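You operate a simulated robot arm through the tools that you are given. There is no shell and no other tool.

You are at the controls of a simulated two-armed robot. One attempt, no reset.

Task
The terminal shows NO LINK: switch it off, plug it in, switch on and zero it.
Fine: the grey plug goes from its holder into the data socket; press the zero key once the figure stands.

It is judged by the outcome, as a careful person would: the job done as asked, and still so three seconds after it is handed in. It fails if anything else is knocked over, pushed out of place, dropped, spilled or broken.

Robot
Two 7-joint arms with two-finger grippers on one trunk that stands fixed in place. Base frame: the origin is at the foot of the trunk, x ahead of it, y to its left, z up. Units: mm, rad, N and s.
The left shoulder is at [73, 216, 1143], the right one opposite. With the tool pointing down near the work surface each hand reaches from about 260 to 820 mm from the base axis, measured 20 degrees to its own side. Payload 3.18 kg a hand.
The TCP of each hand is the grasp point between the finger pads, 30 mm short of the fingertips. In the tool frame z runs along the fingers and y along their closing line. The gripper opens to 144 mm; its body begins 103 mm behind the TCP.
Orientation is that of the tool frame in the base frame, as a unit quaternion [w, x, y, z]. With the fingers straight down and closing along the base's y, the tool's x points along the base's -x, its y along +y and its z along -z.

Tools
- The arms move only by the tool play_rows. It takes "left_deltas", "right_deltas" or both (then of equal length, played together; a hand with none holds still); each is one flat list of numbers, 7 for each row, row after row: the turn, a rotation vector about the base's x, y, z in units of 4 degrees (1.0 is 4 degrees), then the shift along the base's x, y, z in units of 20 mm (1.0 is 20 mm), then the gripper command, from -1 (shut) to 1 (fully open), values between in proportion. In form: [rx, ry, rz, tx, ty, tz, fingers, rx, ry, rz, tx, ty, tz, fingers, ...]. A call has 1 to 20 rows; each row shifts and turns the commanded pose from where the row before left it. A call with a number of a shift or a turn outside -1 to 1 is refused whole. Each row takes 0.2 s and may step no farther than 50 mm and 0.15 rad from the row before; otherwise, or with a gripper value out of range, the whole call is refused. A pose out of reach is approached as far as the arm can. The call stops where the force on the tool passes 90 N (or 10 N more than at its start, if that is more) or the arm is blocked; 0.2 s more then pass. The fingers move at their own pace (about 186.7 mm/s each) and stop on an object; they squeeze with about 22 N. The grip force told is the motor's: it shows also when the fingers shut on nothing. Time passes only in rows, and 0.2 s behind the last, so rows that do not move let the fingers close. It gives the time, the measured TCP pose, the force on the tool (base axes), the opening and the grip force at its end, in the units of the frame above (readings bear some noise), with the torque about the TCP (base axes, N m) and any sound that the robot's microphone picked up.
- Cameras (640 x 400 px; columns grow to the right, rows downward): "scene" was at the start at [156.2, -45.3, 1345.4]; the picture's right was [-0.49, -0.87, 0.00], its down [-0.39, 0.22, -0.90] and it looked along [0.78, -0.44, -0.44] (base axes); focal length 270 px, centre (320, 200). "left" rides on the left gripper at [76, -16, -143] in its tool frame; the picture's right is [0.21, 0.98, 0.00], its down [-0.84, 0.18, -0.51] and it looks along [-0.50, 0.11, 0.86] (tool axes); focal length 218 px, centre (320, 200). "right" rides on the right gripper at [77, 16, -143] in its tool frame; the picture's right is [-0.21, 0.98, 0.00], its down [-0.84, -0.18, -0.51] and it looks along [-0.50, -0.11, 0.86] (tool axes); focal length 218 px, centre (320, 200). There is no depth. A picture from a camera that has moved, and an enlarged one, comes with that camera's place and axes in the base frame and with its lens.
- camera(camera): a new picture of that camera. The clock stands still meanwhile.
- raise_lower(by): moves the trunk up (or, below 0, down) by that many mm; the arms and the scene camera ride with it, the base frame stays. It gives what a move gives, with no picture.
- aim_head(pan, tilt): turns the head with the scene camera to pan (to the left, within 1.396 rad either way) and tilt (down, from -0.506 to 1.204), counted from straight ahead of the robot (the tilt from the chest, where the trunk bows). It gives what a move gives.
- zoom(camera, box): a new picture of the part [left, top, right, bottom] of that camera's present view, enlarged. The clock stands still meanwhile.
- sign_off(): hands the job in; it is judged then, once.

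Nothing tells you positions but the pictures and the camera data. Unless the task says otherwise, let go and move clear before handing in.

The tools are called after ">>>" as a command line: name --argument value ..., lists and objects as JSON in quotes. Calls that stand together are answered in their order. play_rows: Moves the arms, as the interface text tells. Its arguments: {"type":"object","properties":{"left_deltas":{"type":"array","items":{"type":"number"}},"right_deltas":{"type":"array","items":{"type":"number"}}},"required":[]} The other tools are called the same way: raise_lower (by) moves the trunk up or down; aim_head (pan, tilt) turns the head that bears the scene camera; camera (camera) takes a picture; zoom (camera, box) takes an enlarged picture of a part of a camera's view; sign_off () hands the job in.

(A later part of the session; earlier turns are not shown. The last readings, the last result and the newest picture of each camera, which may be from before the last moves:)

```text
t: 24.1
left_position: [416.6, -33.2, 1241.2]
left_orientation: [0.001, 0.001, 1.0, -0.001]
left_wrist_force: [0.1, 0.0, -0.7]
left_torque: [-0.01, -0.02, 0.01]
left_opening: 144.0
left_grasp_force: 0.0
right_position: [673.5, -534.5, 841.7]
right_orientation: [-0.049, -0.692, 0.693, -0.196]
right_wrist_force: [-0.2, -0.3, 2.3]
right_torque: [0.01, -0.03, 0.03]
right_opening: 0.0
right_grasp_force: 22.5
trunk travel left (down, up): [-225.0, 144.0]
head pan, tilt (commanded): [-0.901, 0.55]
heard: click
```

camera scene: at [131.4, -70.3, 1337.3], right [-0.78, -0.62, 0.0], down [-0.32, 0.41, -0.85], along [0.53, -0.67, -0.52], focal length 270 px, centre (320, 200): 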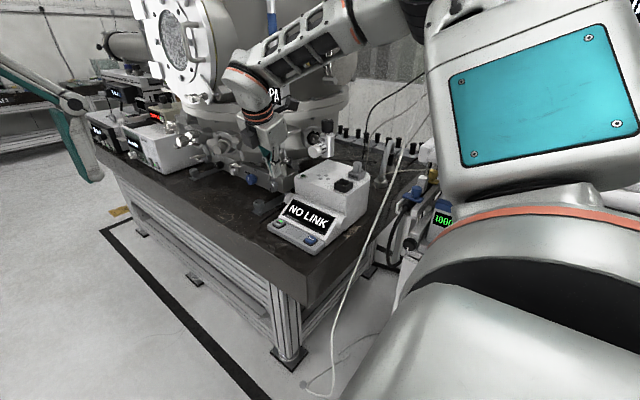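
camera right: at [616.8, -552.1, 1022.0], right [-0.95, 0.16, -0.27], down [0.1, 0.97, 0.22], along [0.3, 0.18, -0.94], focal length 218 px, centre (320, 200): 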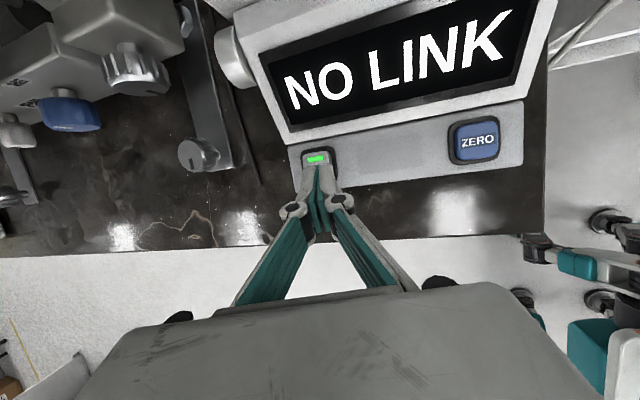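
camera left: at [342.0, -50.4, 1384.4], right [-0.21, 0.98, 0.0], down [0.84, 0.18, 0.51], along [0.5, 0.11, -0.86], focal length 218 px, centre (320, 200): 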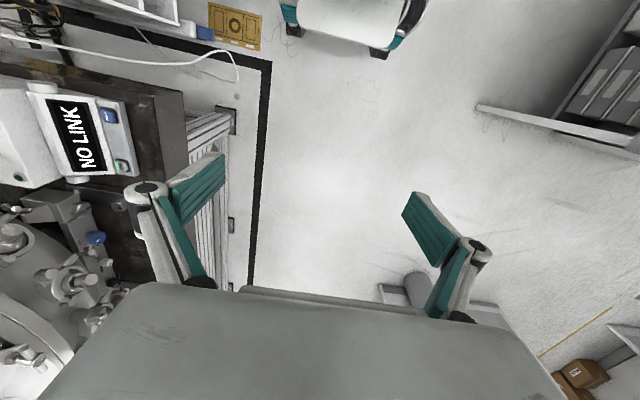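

A click was heard. I'll lift off straight away and check whether the display has gone dark.

>>> play_rows --right_deltas '[0, 0, 0, 0, 0, 0.4, -1, 0, 0, 0, 0, 0, 0.6, -1, 0, 0, 0, 0, 0, 0.8, -1]'

>>> camera --camera "right"

>>> zoom --camera "scene" --box '[220, 130, 380, 250]'

```text
t: 24.9
left_position: [417.6, -33.8, 1241.9]
left_orientation: [0.0, 0.0, 1.0, -0.001]
left_wrist_force: [-1.0, -0.5, 0.1]
left_torque: [-0.01, 0.02, 0.0]
left_opening: 144.0
left_grasp_force: 0.1
right_position: [673.3, -533.8, 878.4]
right_orientation: [-0.049, -0.692, 0.694, -0.196]
right_wrist_force: [-0.3, -0.9, 0.9]
right_torque: [-0.01, 0.0, 0.0]
right_opening: 0.1
right_grasp_force: 21.9
trunk travel left (down, up): [-225.0, 144.0]
head pan, tilt (commanded): [-0.901, 0.55]
```

```text
taken
camera right: at [625.8, -558.1, 1031.8], right [-0.95, 0.16, -0.27], down [0.1, 0.97, 0.22], along [0.3, 0.18, -0.94], focal length 218 px, centre (320, 200)
```

right: 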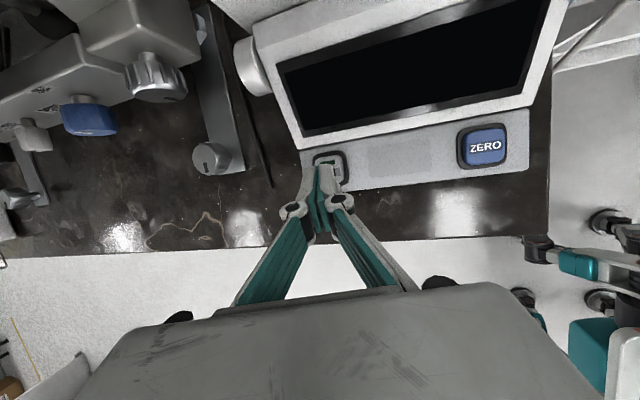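

```text
3.33 times, centred on (300, 190) of scene
camera zoom: at [131.7, -70.2, 1337.2], right [-0.78, -0.62, 0.0], down [-0.32, 0.41, -0.85], along [0.53, -0.67, -0.52], focal length 898 px, centre (387, 233)
```

zoom: 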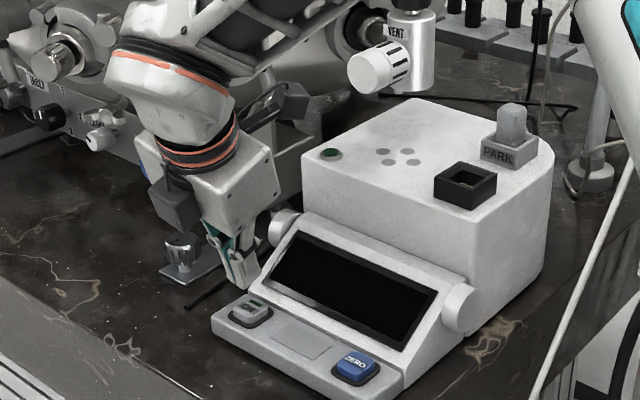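

The terminal is off. I'll retreat along the same path, level the tool again and open the gripper partway.

>>> play_rows --right_deltas '[0, 0, 0, -0.23, 0.155, 0.88, -1, 0, 0, 0, -0.23, 0.155, 0.88, -1, 0, 0, 0, -0.23, 0.155, 0.88, -1, 0, 0, 0, -0.23, 0.155, 0.88, -1, 0, 0, 0, -0.23, 0.155, 0.88, -1, 0, 0, 0, -0.23, 0.155, 0.88, -1, 0, 0, 0, -0.23, 0.155, 0.88, -1, 0, 0, 0, -0.23, 0.155, 0.88, -1, 0, 0, 0, -0.23, 0.155, 0.88, -1, 1, 0.6, 0, -1, 0, 1, -1, 1, 0.6, 0, -1, 0, 1, -1, 1, 0.6, 0, -1, 0, 1, -1, 1, 0.6, 0, -1, 0, 1, -1, 1, 0.6, 0, -1, 0, 1, -1, 0, 0, 0, 0, 0, 0, -0.3]'

```text
t: 28.1
left_position: [418.7, -33.4, 1241.6]
left_orientation: [0.0, 0.0, 1.0, 0.0]
left_wrist_force: [-0.8, 0.4, 0.1]
left_torque: [0.0, 0.02, -0.01]
left_opening: 144.0
left_grasp_force: 0.1
right_position: [532.9, -507.3, 1136.1]
right_orientation: [0.0, -0.707, 0.708, 0.001]
right_wrist_force: [-0.3, 0.4, 0.0]
right_torque: [0.01, 0.03, 0.03]
right_opening: 50.3
right_grasp_force: 0.1
trunk travel left (down, up): [-225.0, 144.0]
head pan, tilt (commanded): [-0.901, 0.55]
```

Tool is level with the gripper open 50 mm. I'll travel over the terminal toward the plug at z≈1136, checking reach on the way.

>>> play_rows --right_deltas '[0, 0, 0, 0.065, -0.98, 0, -0.3, 0, 0, 0, 0.065, -0.98, 0, -0.3, 0, 0, 0, 0.065, -0.98, 0, -0.3, 0, 0, 0, 0.065, -0.98, 0, -0.3, 0, 0, 0, 0.065, -0.98, 0, -0.3, 0, 0, 0, 0.065, -0.98, 0, -0.3, 0, 0, 0, 0.065, -0.98, 0, -0.3, 0, 0, 0, 0.065, -0.98, 0, -0.3, 0, 0, 0, 0.065, -0.98, 0, -0.3, 0, 0, 0, 0.065, -0.98, 0, -0.3, 0, 0, 0, 0, 0, 0, -0.3]'

>>> camera --camera "right"

>>> camera --camera "scene"

```text
t: 30.5
left_position: [417.5, -33.7, 1242.4]
left_orientation: [0.0, 0.0, 1.0, 0.0]
left_wrist_force: [0.0, 0.3, 0.0]
left_torque: [0.0, -0.03, 0.0]
left_opening: 144.3
left_grasp_force: 0.0
right_position: [545.3, -702.3, 1138.0]
right_orientation: [0.0, 0.707, -0.707, 0.0]
right_wrist_force: [0.6, -0.3, 0.4]
right_torque: [-0.02, -0.03, -0.01]
right_opening: 50.5
right_grasp_force: 0.1
trunk travel left (down, up): [-225.0, 144.0]
head pan, tilt (commanded): [-0.901, 0.55]
```

```text
taken
camera right: at [528.9, -779.1, 1280.1], right [-0.98, 0.21, 0.0], down [0.18, 0.84, 0.51], along [0.11, 0.5, -0.86], focal length 218 px, centre (320, 200)
```

right: 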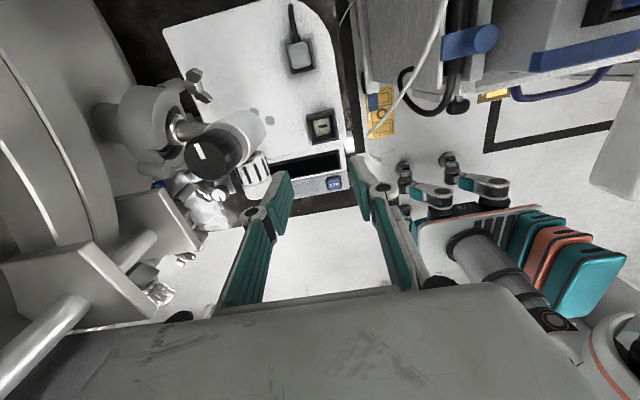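

```text
taken
camera scene: at [131.7, -70.0, 1337.2], right [-0.78, -0.62, 0.0], down [-0.32, 0.41, -0.85], along [0.53, -0.67, -0.52], focal length 270 px, centre (320, 200)
```

scene: 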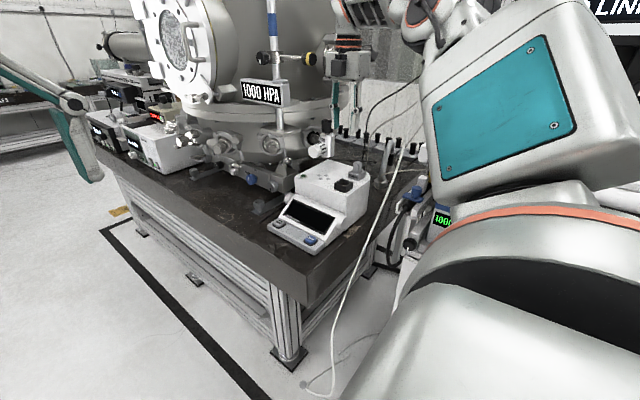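

Reached comfortably. From here the camera sees plug, cable and socket from above, so I'll zoom to refine their positions.

>>> zoom --camera "right" --box '[260, 0, 356, 60]'

>>> zoom --camera "right" --box '[270, 20, 334, 80]'

>>> zoom --camera "right" --box '[288, 100, 352, 150]'

```text
6.67 times, centred on (308, 30) of right
camera zoom: at [528.9, -779.1, 1280.1], right [-0.98, 0.21, 0.0], down [0.18, 0.84, 0.51], along [0.11, 0.5, -0.86], focal length 1455 px, centre (400, 1333)
```

zoom: 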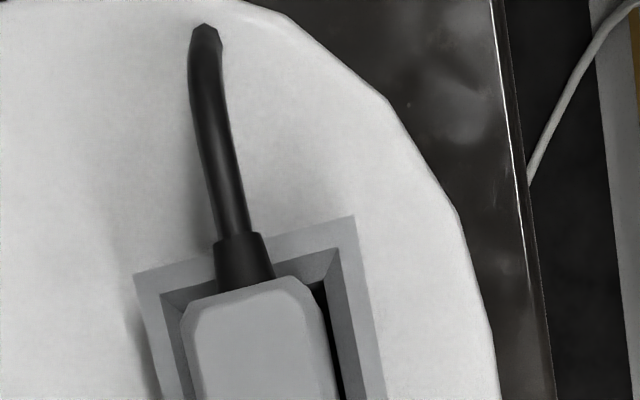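

```text
6.67 times, centred on (302, 50) of right
camera zoom: at [528.9, -779.1, 1280.1], right [-0.98, 0.21, 0.0], down [0.18, 0.84, 0.51], along [0.11, 0.5, -0.86], focal length 1455 px, centre (440, 1200)
```

zoom: 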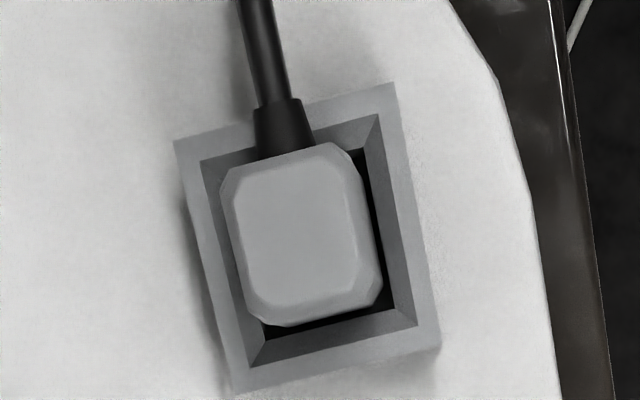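

```text
8.00 times, centred on (320, 125) of right
camera zoom: at [528.9, -779.1, 1280.1], right [-0.98, 0.21, 0.0], down [0.18, 0.84, 0.51], along [0.11, 0.5, -0.86], focal length 1746 px, centre (320, 800)
```

zoom: 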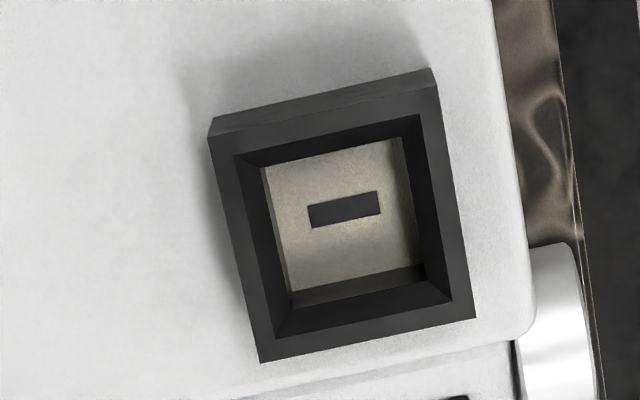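

The plug is about 24 mm square, centred near (550,−799.5), and its cable is a short stub on the −y side that curves down to the terminal top. The socket centre is about (540.5,−704.5). I'll now move above the plug.

>>> play_rows --right_deltas '[0, 0, 0, 0.05, -0.97, 0, -0.3, 0, 0, 0, 0.05, -0.97, 0, -0.3, 0, 0, 0, 0.05, -0.97, 0, -0.3, 0, 0, 0, 0.05, -0.97, 0, -0.3, 0, 0, 0, 0.05, -0.97, 0, -0.3, 0, 0, 0, 0, 0, 0, -0.3]'

>>> camera --camera "right"

>>> camera --camera "scene"

```text
t: 31.9
left_position: [417.5, -34.8, 1241.4]
left_orientation: [0.0, 0.0, 1.0, -0.001]
left_wrist_force: [0.4, 0.2, -0.2]
left_torque: [-0.02, -0.04, -0.03]
left_opening: 144.1
left_grasp_force: 0.0
right_position: [548.3, -742.3, 1135.9]
right_orientation: [0.0, -0.706, 0.708, -0.001]
right_wrist_force: [0.0, -0.3, 1.3]
right_torque: [-0.01, -0.01, 0.0]
right_opening: 50.1
right_grasp_force: 0.0
right hand out of reach, approached as far as the arm can: row 3, 4, 5
trunk travel left (down, up): [-225.0, 144.0]
head pan, tilt (commanded): [-0.901, 0.55]
```

```text
taken
camera right: at [530.7, -818.8, 1279.3], right [-0.98, 0.21, 0.0], down [0.18, 0.84, 0.51], along [0.11, 0.5, -0.86], focal length 218 px, centre (320, 200)
```

right: 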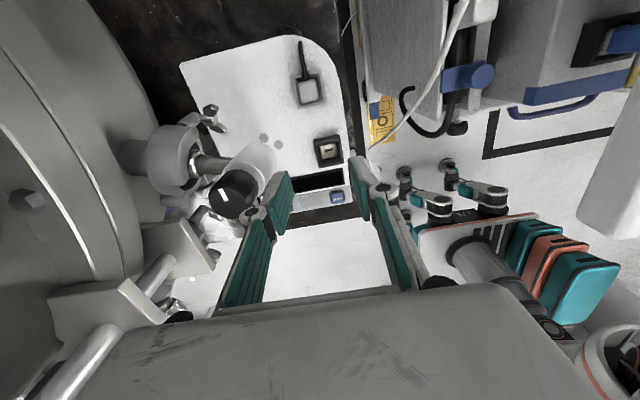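

```text
taken
camera scene: at [132.1, -70.6, 1337.1], right [-0.78, -0.62, 0.0], down [-0.32, 0.41, -0.85], along [0.53, -0.67, -0.52], focal length 270 px, centre (320, 200)
```

scene: 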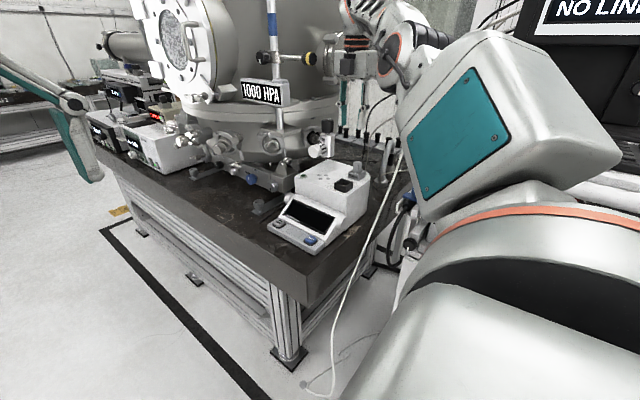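

With the tool straight down the arm runs out of reach at y≈−742. Leaning the hand about the x-axis, with fingers pointing outward, keeps the pads flat on the plug's x-faces and brings the wrist back within reach. First I'll check where the white cable runs relative to the forearm.

>>> zoom --camera "scene" --box '[330, 0, 490, 200]'

>>> zoom --camera "right" --box '[330, 0, 530, 160]'

>>> camera --camera "left"

```text
2.00 times, centred on (410, 100) of scene
camera zoom: at [132.1, -70.6, 1337.1], right [-0.78, -0.62, 0.0], down [-0.32, 0.41, -0.85], along [0.53, -0.67, -0.52], focal length 539 px, centre (140, 400)
```

zoom: 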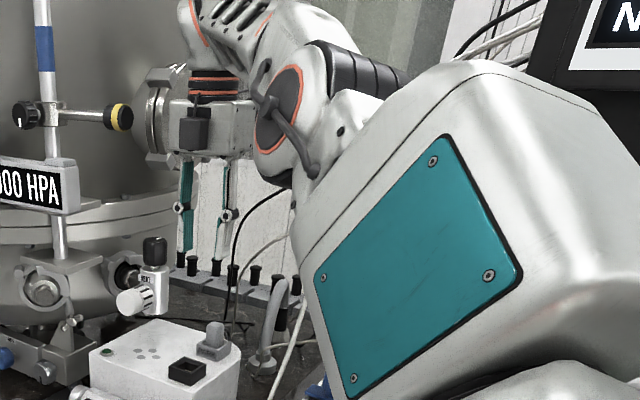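

```text
2.50 times, centred on (430, 80) of right
camera zoom: at [530.7, -818.8, 1279.3], right [-0.98, 0.21, 0.0], down [0.18, 0.84, 0.51], along [0.11, 0.5, -0.86], focal length 546 px, centre (45, 500)
```

zoom: 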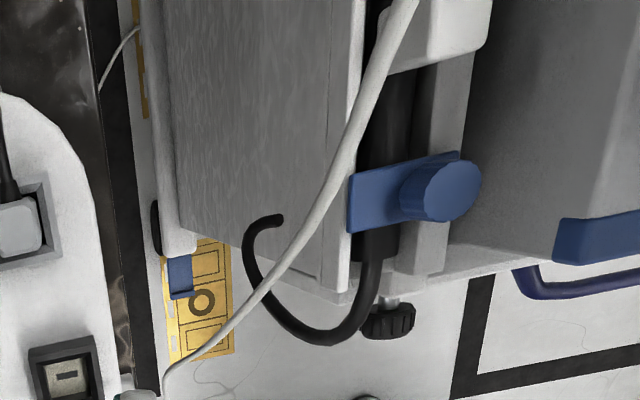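

```text
taken
camera left: at [342.1, -50.5, 1384.4], right [-0.21, 0.98, 0.0], down [0.84, 0.18, 0.51], along [0.5, 0.11, -0.86], focal length 218 px, centre (320, 200)
```

left: 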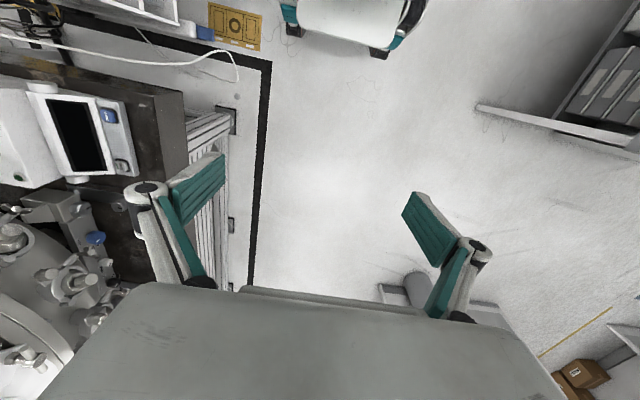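

The valve knob (x≥608, y −760…−720, top z≈1112) is close to where the gripper body would sit. I'll use only a modest 12° lean, narrow the opening to 40 mm, and come down on the −x side before approaching the plug.

>>> play_rows --right_deltas '[-1, 0, 0, -0.5, 0, 0, -0.444, -1, 0, 0, -0.5, 0, 0, -0.444, -1, 0, 0, -0.5, 0, 0, -0.444, 0, 0, 0, 0, 0, -0.86, -0.444, 0, 0, 0, 0, 0, -0.86, -0.444, 0, 0, 0, 0, 0, -0.86, -0.444, 0, 0, 0, 0, 0, -0.86, -0.444, 0, 0, 0, 0, 0, -0.86, -0.444, 0, 0, 0, 0, 0, 0, -0.444]'

```text
t: 33.9
left_position: [417.7, -34.1, 1241.6]
left_orientation: [0.0, 0.0, 1.0, -0.001]
left_wrist_force: [-0.9, -0.6, 0.2]
left_torque: [0.0, -0.03, 0.06]
left_opening: 144.1
left_grasp_force: 0.1
right_position: [515.7, -742.6, 1053.1]
right_orientation: [-0.073, -0.702, 0.705, -0.074]
right_wrist_force: [-0.9, 0.4, 0.3]
right_torque: [0.0, 0.0, 0.01]
right_opening: 40.1
right_grasp_force: 0.0
trunk travel left (down, up): [-225.0, 144.0]
head pan, tilt (commanded): [-0.901, 0.55]
```

>>> play_rows --right_deltas '[0, 0, 0, 0, -0.95, 0, -0.444, 0, 0, 0, 0, -0.95, 0, -0.444, 0, 0, 0, 0, -0.95, 0, -0.444, 0, 0, 0, 0.85, 0, 0, -0.444, 0, 0, 0, 0.85, 0, 0, -0.444, 0, 0, 0, 0, 0, 0, -0.444]'

>>> camera --camera "right"

>>> camera --camera "scene"

```text
t: 35.3
left_position: [417.3, -32.5, 1242.9]
left_orientation: [-0.001, 0.0, 1.0, -0.001]
left_wrist_force: [-1.6, 0.1, 0.7]
left_torque: [0.03, -0.01, -0.02]
left_opening: 144.1
left_grasp_force: 0.1
right_position: [549.7, -798.3, 1051.4]
right_orientation: [-0.073, -0.702, 0.704, -0.074]
right_wrist_force: [-0.7, -0.7, 0.0]
right_torque: [0.01, 0.02, 0.0]
right_opening: 39.9
right_grasp_force: 0.1
trunk travel left (down, up): [-225.0, 144.0]
head pan, tilt (commanded): [-0.901, 0.55]
```

```text
taken
camera right: at [534.1, -843.9, 1207.1], right [-0.98, 0.21, -0.04], down [0.18, 0.93, 0.32], along [0.11, 0.31, -0.95], focal length 218 px, centre (320, 200)
```

right: 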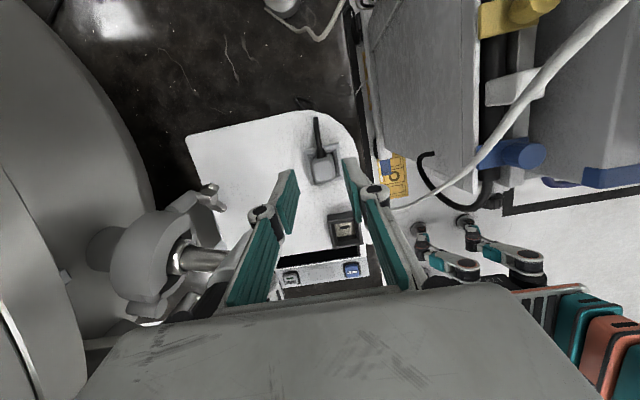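

```text
taken
camera scene: at [131.7, -70.0, 1337.2], right [-0.78, -0.62, 0.0], down [-0.32, 0.41, -0.85], along [0.53, -0.67, -0.52], focal length 270 px, centre (320, 200)
```

scene: 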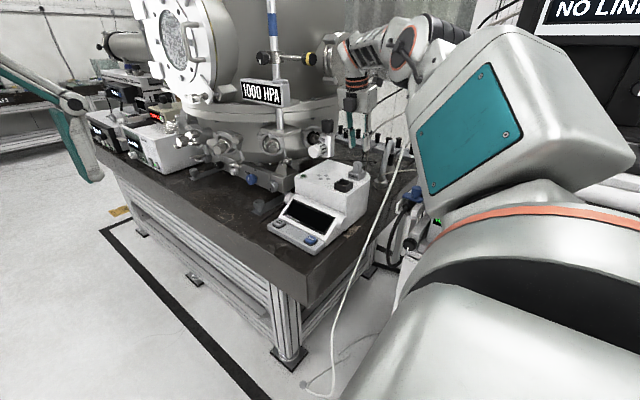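

Reached with the 12° lean, and the plug shows between the fingers. I'll zoom to check alignment before descending.

>>> zoom --camera "right" --box '[270, 110, 382, 200]'

>>> zoom --camera "scene" --box '[290, 60, 418, 200]'

```text
4.44 times, centred on (326, 155) of right
camera zoom: at [534.1, -843.9, 1207.1], right [-0.98, 0.21, -0.04], down [0.18, 0.93, 0.32], along [0.11, 0.31, -0.95], focal length 970 px, centre (293, 400)
```

zoom: 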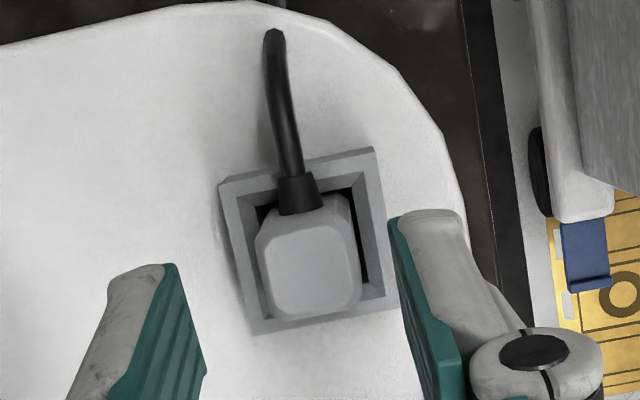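

```text
2.86 times, centred on (354, 130) of scene
camera zoom: at [131.7, -70.0, 1337.2], right [-0.78, -0.62, 0.0], down [-0.32, 0.41, -0.85], along [0.53, -0.67, -0.52], focal length 770 px, centre (223, 400)
```

zoom: 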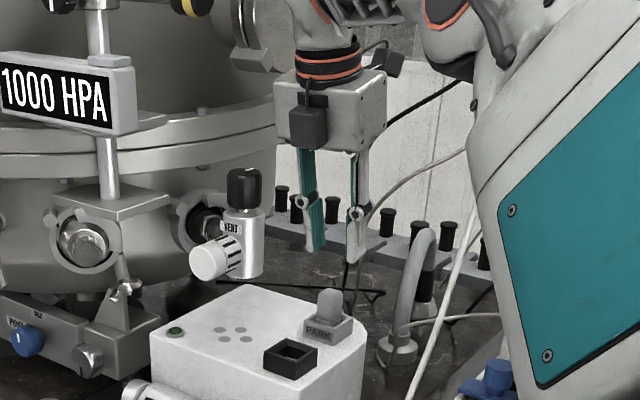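

Alignment is within about 1 mm. I'll descend in two stages, watching forces and the knob clearance.

>>> play_rows --right_deltas '[0, 0, 0, 0, 0, -0.85, -0.444, 0, 0, 0, 0, 0, -0.85, -0.444, 0, 0, 0, 0, 0, -0.85, -0.444, 0, 0, 0, 0, 0, 0, -0.444]'

>>> zoom --camera "scene" --box '[290, 60, 418, 200]'

>>> camera --camera "right"

```text
t: 36.3
left_position: [416.1, -33.1, 1241.5]
left_orientation: [-0.001, 0.0, 1.0, -0.001]
left_wrist_force: [0.1, -0.1, 1.1]
left_torque: [0.02, 0.03, 0.0]
left_opening: 144.1
left_grasp_force: 0.1
right_position: [550.8, -799.0, 999.1]
right_orientation: [-0.073, -0.702, 0.704, -0.074]
right_wrist_force: [0.5, -0.3, 0.0]
right_torque: [-0.01, -0.03, -0.02]
right_opening: 40.0
right_grasp_force: 0.0
trunk travel left (down, up): [-225.0, 144.0]
head pan, tilt (commanded): [-0.901, 0.55]
```

```text
2.86 times, centred on (354, 130) of scene
camera zoom: at [131.8, -70.2, 1337.2], right [-0.78, -0.62, 0.0], down [-0.32, 0.41, -0.85], along [0.53, -0.67, -0.52], focal length 770 px, centre (223, 400)
```

zoom: 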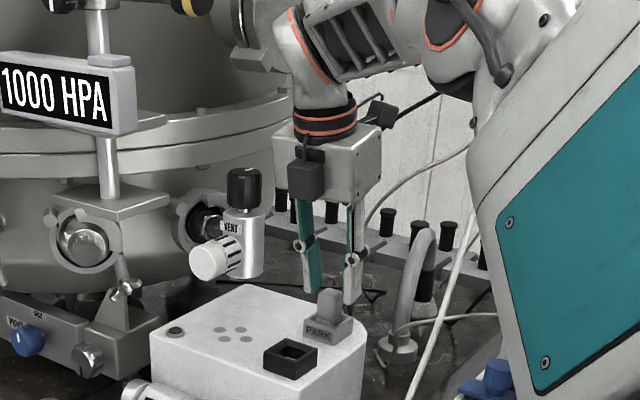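

```text
taken
camera right: at [534.4, -845.1, 1155.6], right [-0.98, 0.21, -0.04], down [0.18, 0.93, 0.32], along [0.11, 0.31, -0.95], focal length 218 px, centre (320, 200)
```

right: 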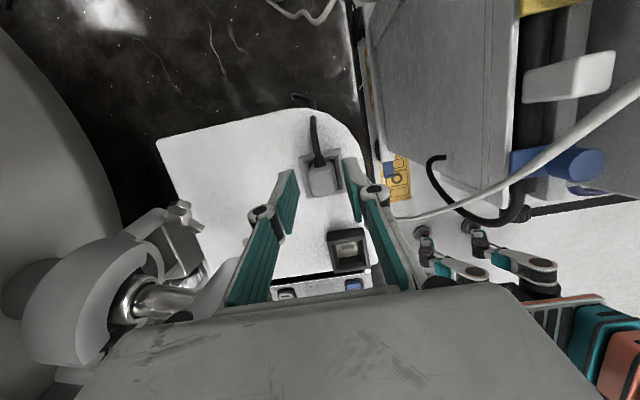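

In the scene view the gripper body and the knob stay separated. I'll descend the last 21 mm.

>>> play_rows --right_deltas '[0, 0, 0, -0.03, 0, -0.5, -0.444, 0, 0, 0, -0.03, 0, -0.3, -0.444, 0, 0, 0, 0, 0, -0.25, -0.444, 0, 0, 0, 0, 0, 0, -0.444]'

>>> zoom --camera "scene" --box '[300, 90, 396, 190]'

>>> zoom --camera "right" --box '[260, 120, 380, 220]'

```text
t: 37.3
left_position: [416.8, -35.0, 1241.3]
left_orientation: [0.0, 0.0, 1.0, -0.002]
left_wrist_force: [0.0, 0.4, 0.4]
left_torque: [0.0, 0.02, 0.02]
left_opening: 144.2
left_grasp_force: 0.1
right_position: [551.0, -799.5, 979.6]
right_orientation: [-0.074, -0.702, 0.705, -0.074]
right_wrist_force: [-0.5, -0.1, 0.0]
right_torque: [-0.01, 0.0, -0.01]
right_opening: 40.1
right_grasp_force: 0.0
trunk travel left (down, up): [-225.0, 144.0]
head pan, tilt (commanded): [-0.901, 0.55]
```

```text
4.00 times, centred on (348, 140) of scene
camera zoom: at [132.0, -70.3, 1337.1], right [-0.78, -0.62, 0.0], down [-0.32, 0.41, -0.85], along [0.53, -0.67, -0.52], focal length 1078 px, centre (208, 440)
```

zoom: 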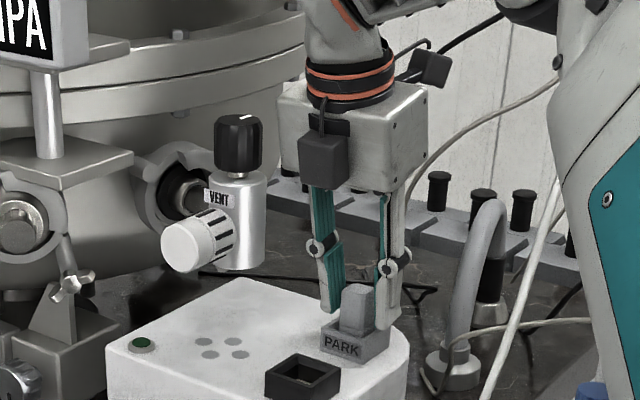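

```text
4.00 times, centred on (320, 170) of right
camera zoom: at [533.6, -845.0, 1135.1], right [-0.98, 0.21, -0.04], down [0.18, 0.93, 0.32], along [0.11, 0.31, -0.95], focal length 873 px, centre (320, 320)
```

zoom: 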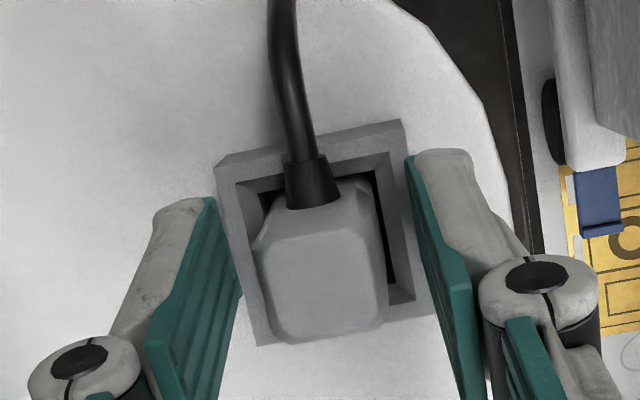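

>>> zoom --camera "scene" --box '[368, 148, 408, 180]'

>>> zoom --camera "right" --box '[300, 140, 380, 190]'

```text
12.50 times, centred on (388, 164) of scene
camera zoom: at [132.0, -70.3, 1337.1], right [-0.78, -0.62, 0.0], down [-0.32, 0.41, -0.85], along [0.53, -0.67, -0.52], focal length 3369 px, centre (-530, 650)
```

zoom: 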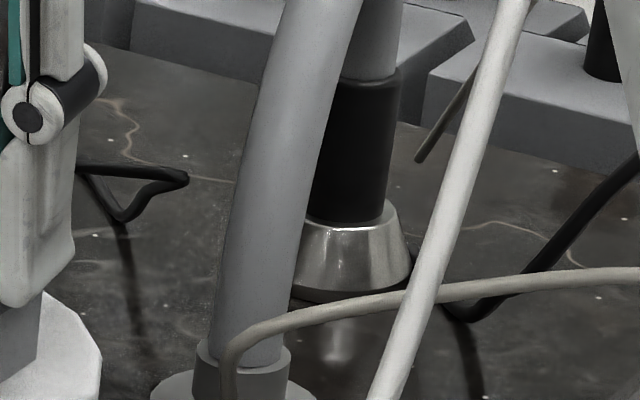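

```text
8.00 times, centred on (340, 165) of right
camera zoom: at [533.6, -845.0, 1135.1], right [-0.98, 0.21, -0.04], down [0.18, 0.93, 0.32], along [0.11, 0.31, -0.95], focal length 1746 px, centre (160, 480)
```

zoom: 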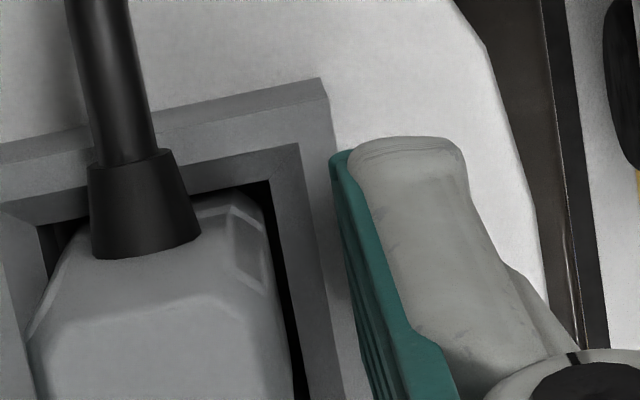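

>>> zoom --camera "scene" --box '[338, 150, 386, 180]'

```text
13.33 times, centred on (362, 165) of scene
camera zoom: at [132.0, -70.3, 1337.1], right [-0.78, -0.62, 0.0], down [-0.32, 0.41, -0.85], along [0.53, -0.67, -0.52], focal length 3594 px, centre (-240, 667)
```

zoom: 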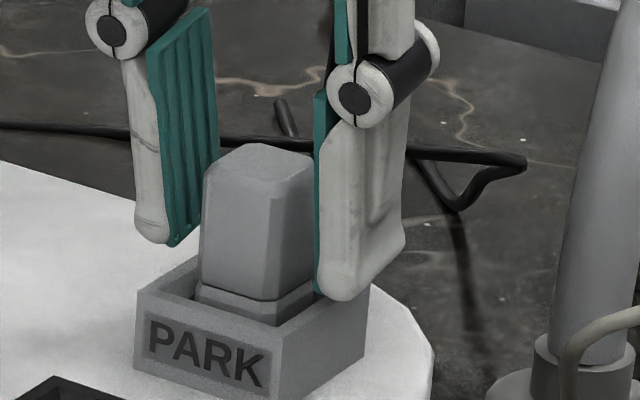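

The fingertips are about 6 mm above the holder rim with the plug between the pads. I'll close on it now.

>>> play_rows --right_deltas '[0, 0, 0, 0, 0, 0, -0.6, 0, 0, 0, 0, 0, 0, -0.75, 0, 0, 0, 0, 0, 0, -1, 0, 0, 0, 0, 0, 0, -1]'

>>> zoom --camera "scene" --box '[338, 150, 386, 180]'

>>> zoom --camera "right" --box '[260, 120, 380, 220]'

```text
t: 38.3
left_position: [417.2, -34.9, 1241.4]
left_orientation: [0.0, 0.0, 1.0, -0.001]
left_wrist_force: [0.5, -0.2, 0.1]
left_torque: [0.01, -0.02, 0.0]
left_opening: 143.9
left_grasp_force: 0.0
right_position: [549.4, -800.7, 979.6]
right_orientation: [-0.073, -0.703, 0.704, -0.074]
right_wrist_force: [0.3, 0.3, -0.2]
right_torque: [0.0, -0.02, -0.01]
right_opening: 22.9
right_grasp_force: 22.0
trunk travel left (down, up): [-225.0, 144.0]
head pan, tilt (commanded): [-0.901, 0.55]
```

```text
13.33 times, centred on (362, 165) of scene
camera zoom: at [132.1, -70.5, 1337.1], right [-0.78, -0.62, 0.0], down [-0.32, 0.41, -0.85], along [0.53, -0.67, -0.52], focal length 3594 px, centre (-240, 667)
```

zoom: 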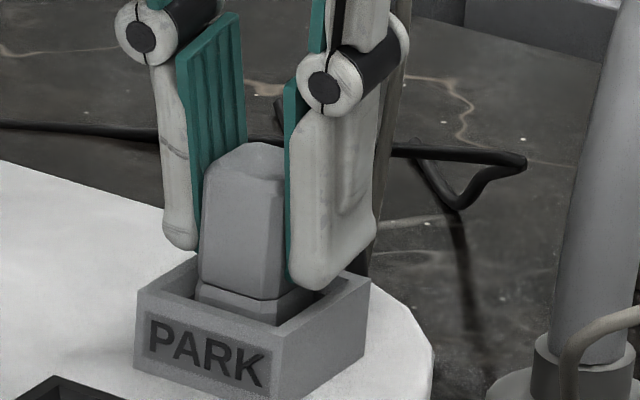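

```text
4.00 times, centred on (320, 170) of right
camera zoom: at [533.6, -845.2, 1134.8], right [-0.98, 0.21, -0.04], down [0.18, 0.93, 0.32], along [0.11, 0.31, -0.95], focal length 873 px, centre (320, 320)
```

zoom: 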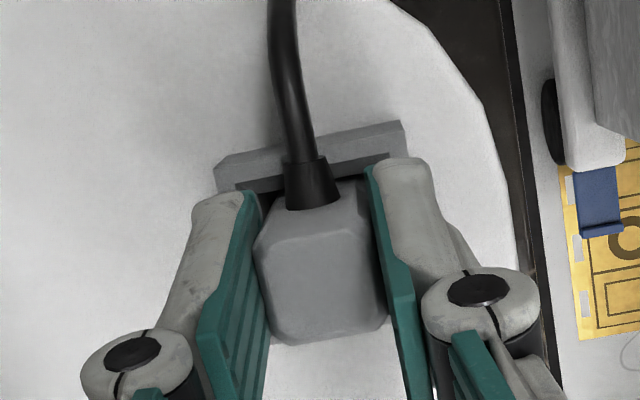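

The plug is gripped (22.9 mm, 22 N). I'll lift slowly straight up and check it comes out.

>>> play_rows --right_deltas '[0, 0, 0, 0, 0, 0.25, -1, 0, 0, 0, 0, 0, 0.25, -1, 0, 0, 0, 0, 0, 0.5, -1, 0, 0, 0, 0, 0, 0.5, -1, 0, 0, 0, 0, 0, 0, -1]'

>>> zoom --camera "scene" --box '[322, 130, 402, 190]'

```text
t: 39.5
left_position: [417.7, -34.1, 1242.1]
left_orientation: [0.0, 0.0, 1.0, -0.001]
left_wrist_force: [0.7, 0.7, 0.4]
left_torque: [0.0, 0.0, -0.03]
left_opening: 143.9
left_grasp_force: 0.1
right_position: [549.2, -799.1, 1009.5]
right_orientation: [-0.074, -0.702, 0.704, -0.073]
right_wrist_force: [0.2, 0.5, -0.5]
right_torque: [-0.02, 0.0, -0.01]
right_opening: 23.3
right_grasp_force: 21.7
trunk travel left (down, up): [-225.0, 144.0]
head pan, tilt (commanded): [-0.901, 0.55]
```

```text
6.67 times, centred on (362, 160) of scene
camera zoom: at [132.2, -70.5, 1337.0], right [-0.78, -0.62, 0.0], down [-0.32, 0.41, -0.85], along [0.53, -0.67, -0.52], focal length 1797 px, centre (40, 467)
```

zoom: 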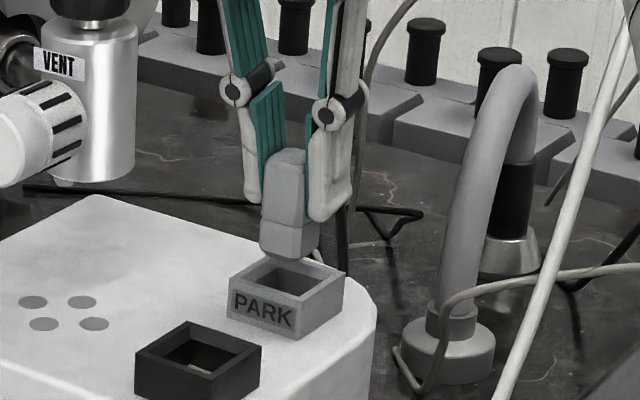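

The plug is out of the holder. I'll zoom to see how its cable behaves and whether its underside shows any keying.

>>> zoom --camera "scene" --box '[346, 142, 386, 172]'

>>> camera --camera "right"

>>> zoom --camera "right" --box '[260, 80, 380, 220]'

```text
13.33 times, centred on (366, 157) of scene
camera zoom: at [132.2, -70.5, 1337.0], right [-0.78, -0.62, 0.0], down [-0.32, 0.41, -0.85], along [0.53, -0.67, -0.52], focal length 3594 px, centre (-293, 773)
```

zoom: 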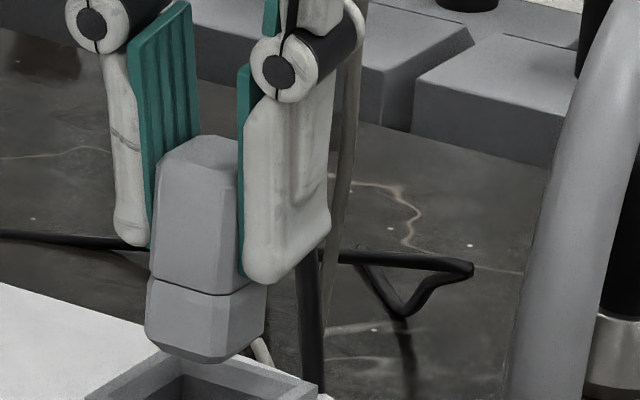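

```text
taken
camera right: at [534.1, -844.6, 1165.2], right [-0.98, 0.21, -0.04], down [0.18, 0.93, 0.32], along [0.11, 0.31, -0.95], focal length 218 px, centre (320, 200)
```

right: 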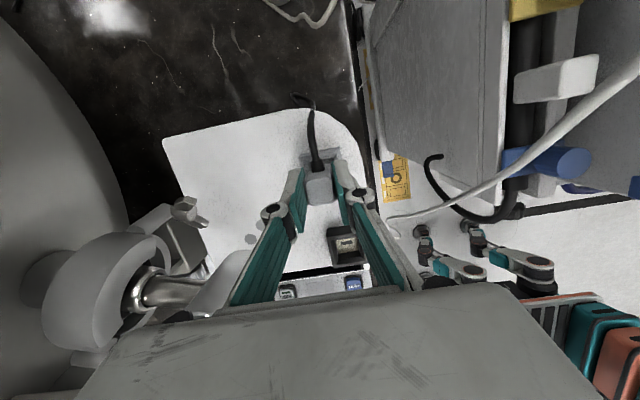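

```text
2.86 times, centred on (320, 150) of right
camera zoom: at [534.1, -844.6, 1165.2], right [-0.98, 0.21, -0.04], down [0.18, 0.93, 0.32], along [0.11, 0.31, -0.95], focal length 624 px, centre (320, 343)
```

zoom: 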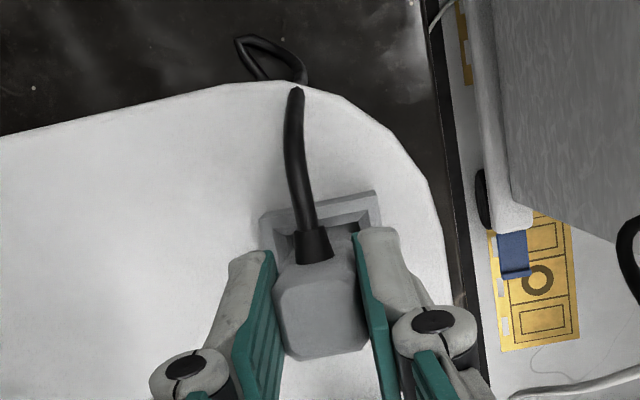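

The cable is flexible with slack on the bench. Next I'll raise the plug a little more and carry it toward the socket, pausing halfway to check clearance to the valve and clamp.

>>> play_rows --right_deltas '[0, 0, 0, 0, 0, 0.65, -1, 0, 0, 0, 0, 0, 0.65, -1, 0, 0, 0, -0.2, 0.8, 0, -1, 0, 0, 0, -0.2, 0.8, 0, -1, 0, 0, 0, -0.14, 0.8, 0, -1, 0, 0, 0, 0, 0, 0, -1]'

>>> camera --camera "scene"

>>> camera --camera "right"

>>> zoom --camera "scene" --box '[290, 40, 418, 200]'

```text
t: 40.9
left_position: [418.6, -34.8, 1241.8]
left_orientation: [0.0, 0.0, 1.0, -0.001]
left_wrist_force: [0.1, 0.1, -0.2]
left_torque: [0.03, 0.0, -0.01]
left_opening: 144.0
left_grasp_force: 0.0
right_position: [539.5, -753.4, 1033.9]
right_orientation: [-0.074, -0.702, 0.704, -0.074]
right_wrist_force: [-0.1, -0.4, 0.4]
right_torque: [0.03, 0.0, 0.0]
right_opening: 22.9
right_grasp_force: 22.0
trunk travel left (down, up): [-225.0, 144.0]
head pan, tilt (commanded): [-0.901, 0.55]
```

```text
taken
camera scene: at [132.3, -70.9, 1337.0], right [-0.78, -0.62, 0.0], down [-0.32, 0.41, -0.85], along [0.53, -0.67, -0.52], focal length 270 px, centre (320, 200)
```

scene: 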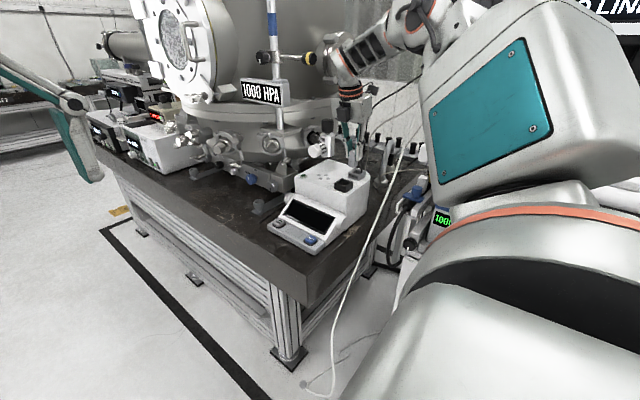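

```text
taken
camera right: at [523.4, -797.5, 1190.4], right [-0.98, 0.21, -0.04], down [0.18, 0.93, 0.32], along [0.11, 0.31, -0.95], focal length 218 px, centre (320, 200)
```

right: 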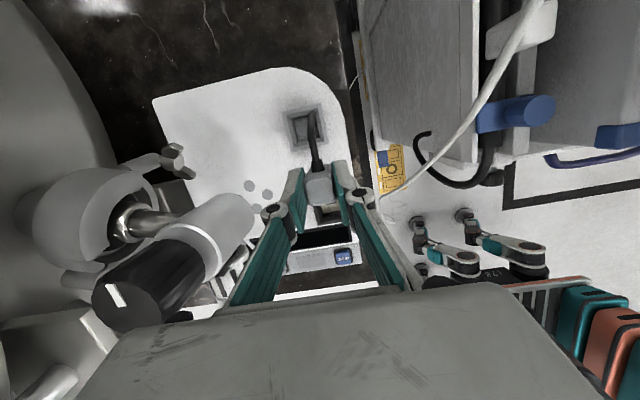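

```text
2.50 times, centred on (354, 120) of scene
camera zoom: at [132.3, -70.9, 1337.0], right [-0.78, -0.62, 0.0], down [-0.32, 0.41, -0.85], along [0.53, -0.67, -0.52], focal length 674 px, centre (235, 400)
```

zoom: 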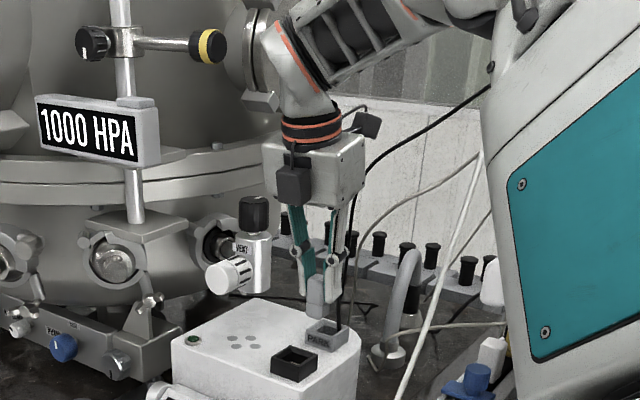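

Clear so far. I'll continue to above the socket.

>>> play_rows --right_deltas '[0, 0, 0, -0.02, 0.82, 0, -1, 0, 0, 0, -0.02, 0.82, 0, -1, 0, 0, 0, 0, 0.82, 0, -1, 0, 0, 0, 0, 0, 0, -1]'

>>> zoom --camera "scene" --box '[290, 40, 418, 200]'

>>> zoom --camera "right" --box '[260, 120, 388, 220]'

>>> zoom --camera "scene" --box '[318, 150, 382, 200]'

```text
t: 41.9
left_position: [418.5, -35.2, 1241.8]
left_orientation: [0.0, 0.0, 1.0, -0.001]
left_wrist_force: [0.0, -0.5, 0.2]
left_torque: [0.01, 0.06, -0.01]
left_opening: 144.0
left_grasp_force: 0.1
right_position: [536.6, -701.7, 1034.0]
right_orientation: [-0.073, -0.702, 0.704, -0.073]
right_wrist_force: [-0.1, -1.4, -0.5]
right_torque: [0.03, -0.02, 0.02]
right_opening: 23.1
right_grasp_force: 22.1
trunk travel left (down, up): [-225.0, 144.0]
head pan, tilt (commanded): [-0.901, 0.55]
```

```text
2.50 times, centred on (354, 120) of scene
camera zoom: at [132.3, -70.8, 1337.0], right [-0.78, -0.62, 0.0], down [-0.32, 0.41, -0.85], along [0.53, -0.67, -0.52], focal length 674 px, centre (235, 400)
```

zoom: 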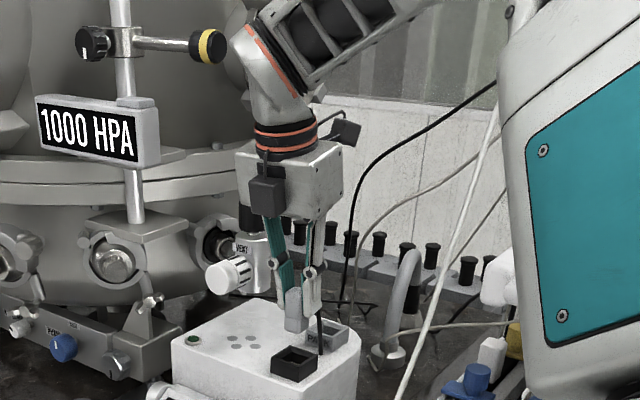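

```text
4.00 times, centred on (324, 170) of right
camera zoom: at [521.4, -747.2, 1190.1], right [-0.98, 0.21, -0.04], down [0.18, 0.93, 0.32], along [0.11, 0.31, -0.95], focal length 873 px, centre (304, 320)
```

zoom: 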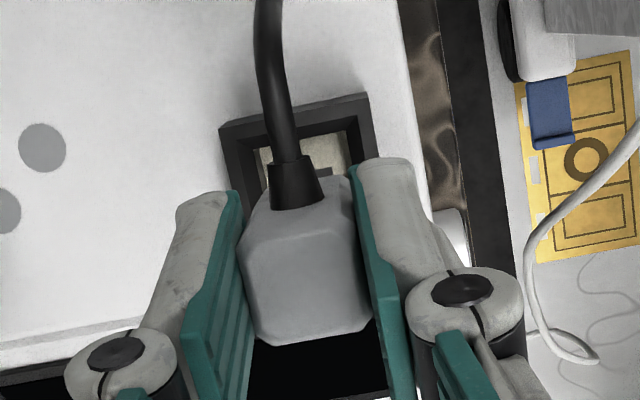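

```text
8.00 times, centred on (350, 175) of scene
camera zoom: at [132.3, -70.8, 1337.0], right [-0.78, -0.62, 0.0], down [-0.32, 0.41, -0.85], along [0.53, -0.67, -0.52], focal length 2156 px, centre (80, 400)
```

zoom: 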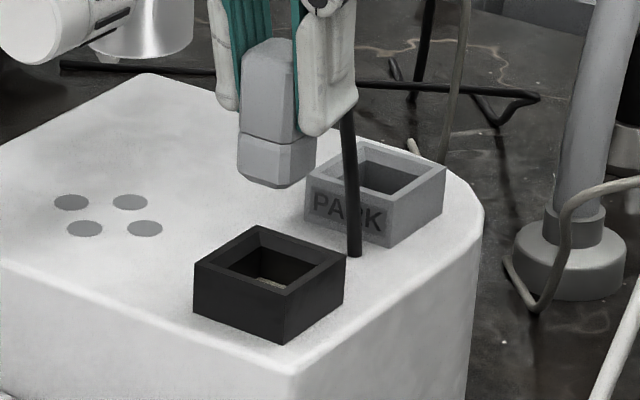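

The plug hangs just above the socket. I'll zoom tightly to measure its offset from the socket mouth before inserting.

>>> zoom --camera "right" --box '[296, 135, 360, 175]'

>>> zoom --camera "scene" --box '[330, 150, 370, 195]'

```text
10.00 times, centred on (328, 155) of right
camera zoom: at [521.4, -747.2, 1190.1], right [-0.98, 0.21, -0.04], down [0.18, 0.93, 0.32], along [0.11, 0.31, -0.95], focal length 2183 px, centre (240, 650)
```

zoom: 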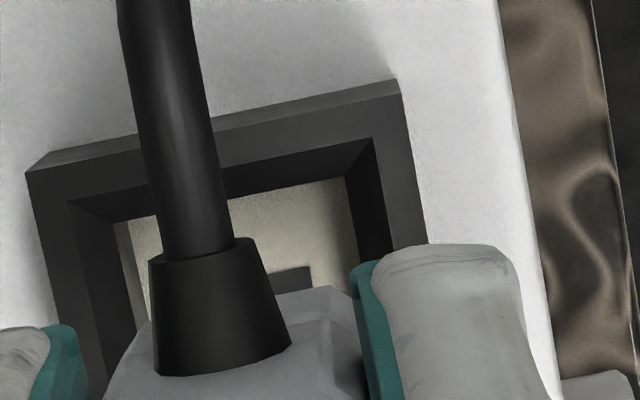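

```text
8.89 times, centred on (350, 172) of scene
camera zoom: at [132.3, -70.8, 1337.0], right [-0.78, -0.62, 0.0], down [-0.32, 0.41, -0.85], along [0.53, -0.67, -0.52], focal length 2396 px, centre (53, 444)
```

zoom: 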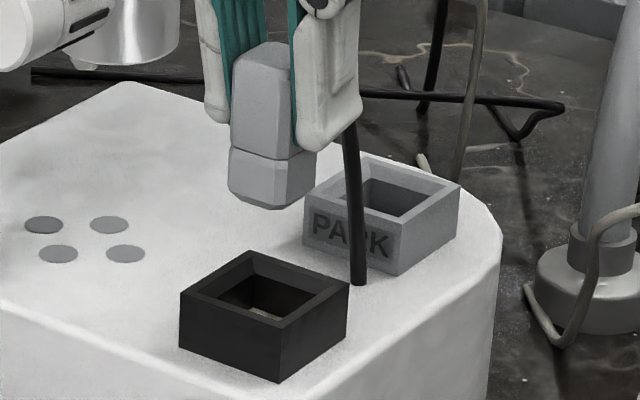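

The measurements agree that the plug needs about +2.2 mm in x and −2.4 mm in y. I'll apply that and lower it until the plug tip is just above the socket rim.

>>> play_rows --right_deltas '[0, 0, 0, 0.11, -0.12, -0.4, -1, 0, 0, 0, 0, 0, -0.6, -1, 0, 0, 0, 0, 0, -0.5, -1, 0, 0, 0, 0, 0, 0, -1]'

>>> zoom --camera "scene" --box '[330, 150, 370, 195]'

>>> zoom --camera "scene" --box '[290, 40, 418, 200]'

>>> zoom --camera "right" --box '[272, 130, 368, 190]'

```text
t: 42.9
left_position: [417.9, -33.2, 1241.7]
left_orientation: [0.0, -0.001, 1.0, -0.001]
left_wrist_force: [-0.3, -0.4, -0.7]
left_torque: [-0.03, -0.02, 0.02]
left_opening: 144.0
left_grasp_force: 0.3
right_position: [538.4, -705.7, 1005.3]
right_orientation: [-0.075, -0.702, 0.704, -0.074]
right_wrist_force: [-0.5, 0.6, -0.5]
right_torque: [-0.04, -0.01, -0.01]
right_opening: 23.2
right_grasp_force: 21.6
trunk travel left (down, up): [-225.0, 144.0]
head pan, tilt (commanded): [-0.901, 0.55]
```

```text
8.89 times, centred on (350, 172) of scene
camera zoom: at [131.9, -70.2, 1337.1], right [-0.78, -0.62, 0.0], down [-0.32, 0.41, -0.85], along [0.53, -0.67, -0.52], focal length 2396 px, centre (53, 444)
```

zoom: 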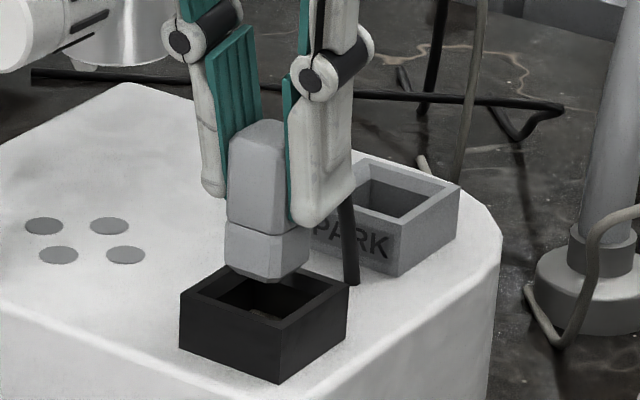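

```text
2.50 times, centred on (354, 120) of scene
camera zoom: at [131.9, -70.2, 1337.1], right [-0.78, -0.62, 0.0], down [-0.32, 0.41, -0.85], along [0.53, -0.67, -0.52], focal length 674 px, centre (235, 400)
```

zoom: 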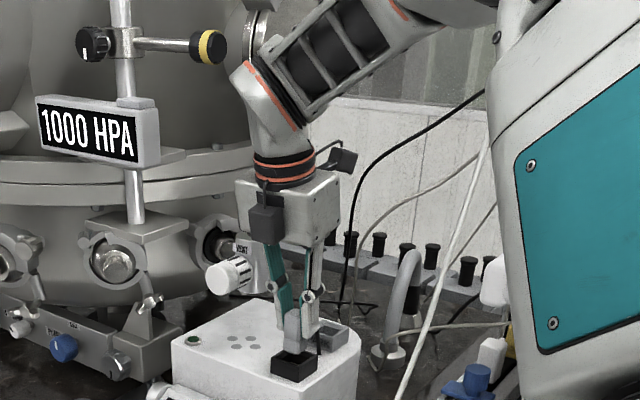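

```text
6.67 times, centred on (320, 160) of right
camera zoom: at [523.8, -750.2, 1160.6], right [-0.98, 0.21, -0.04], down [0.18, 0.93, 0.32], along [0.11, 0.31, -0.95], focal length 1455 px, centre (320, 467)
```

zoom: 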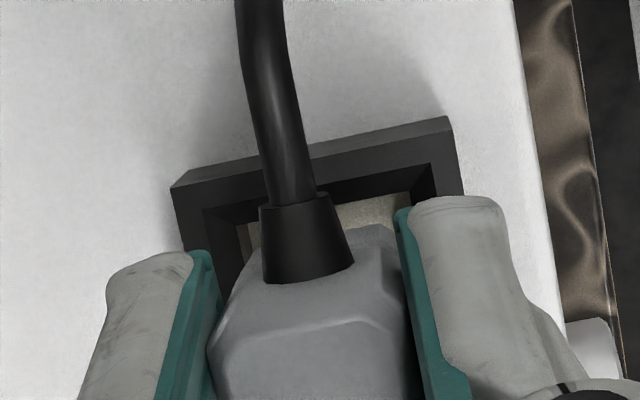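

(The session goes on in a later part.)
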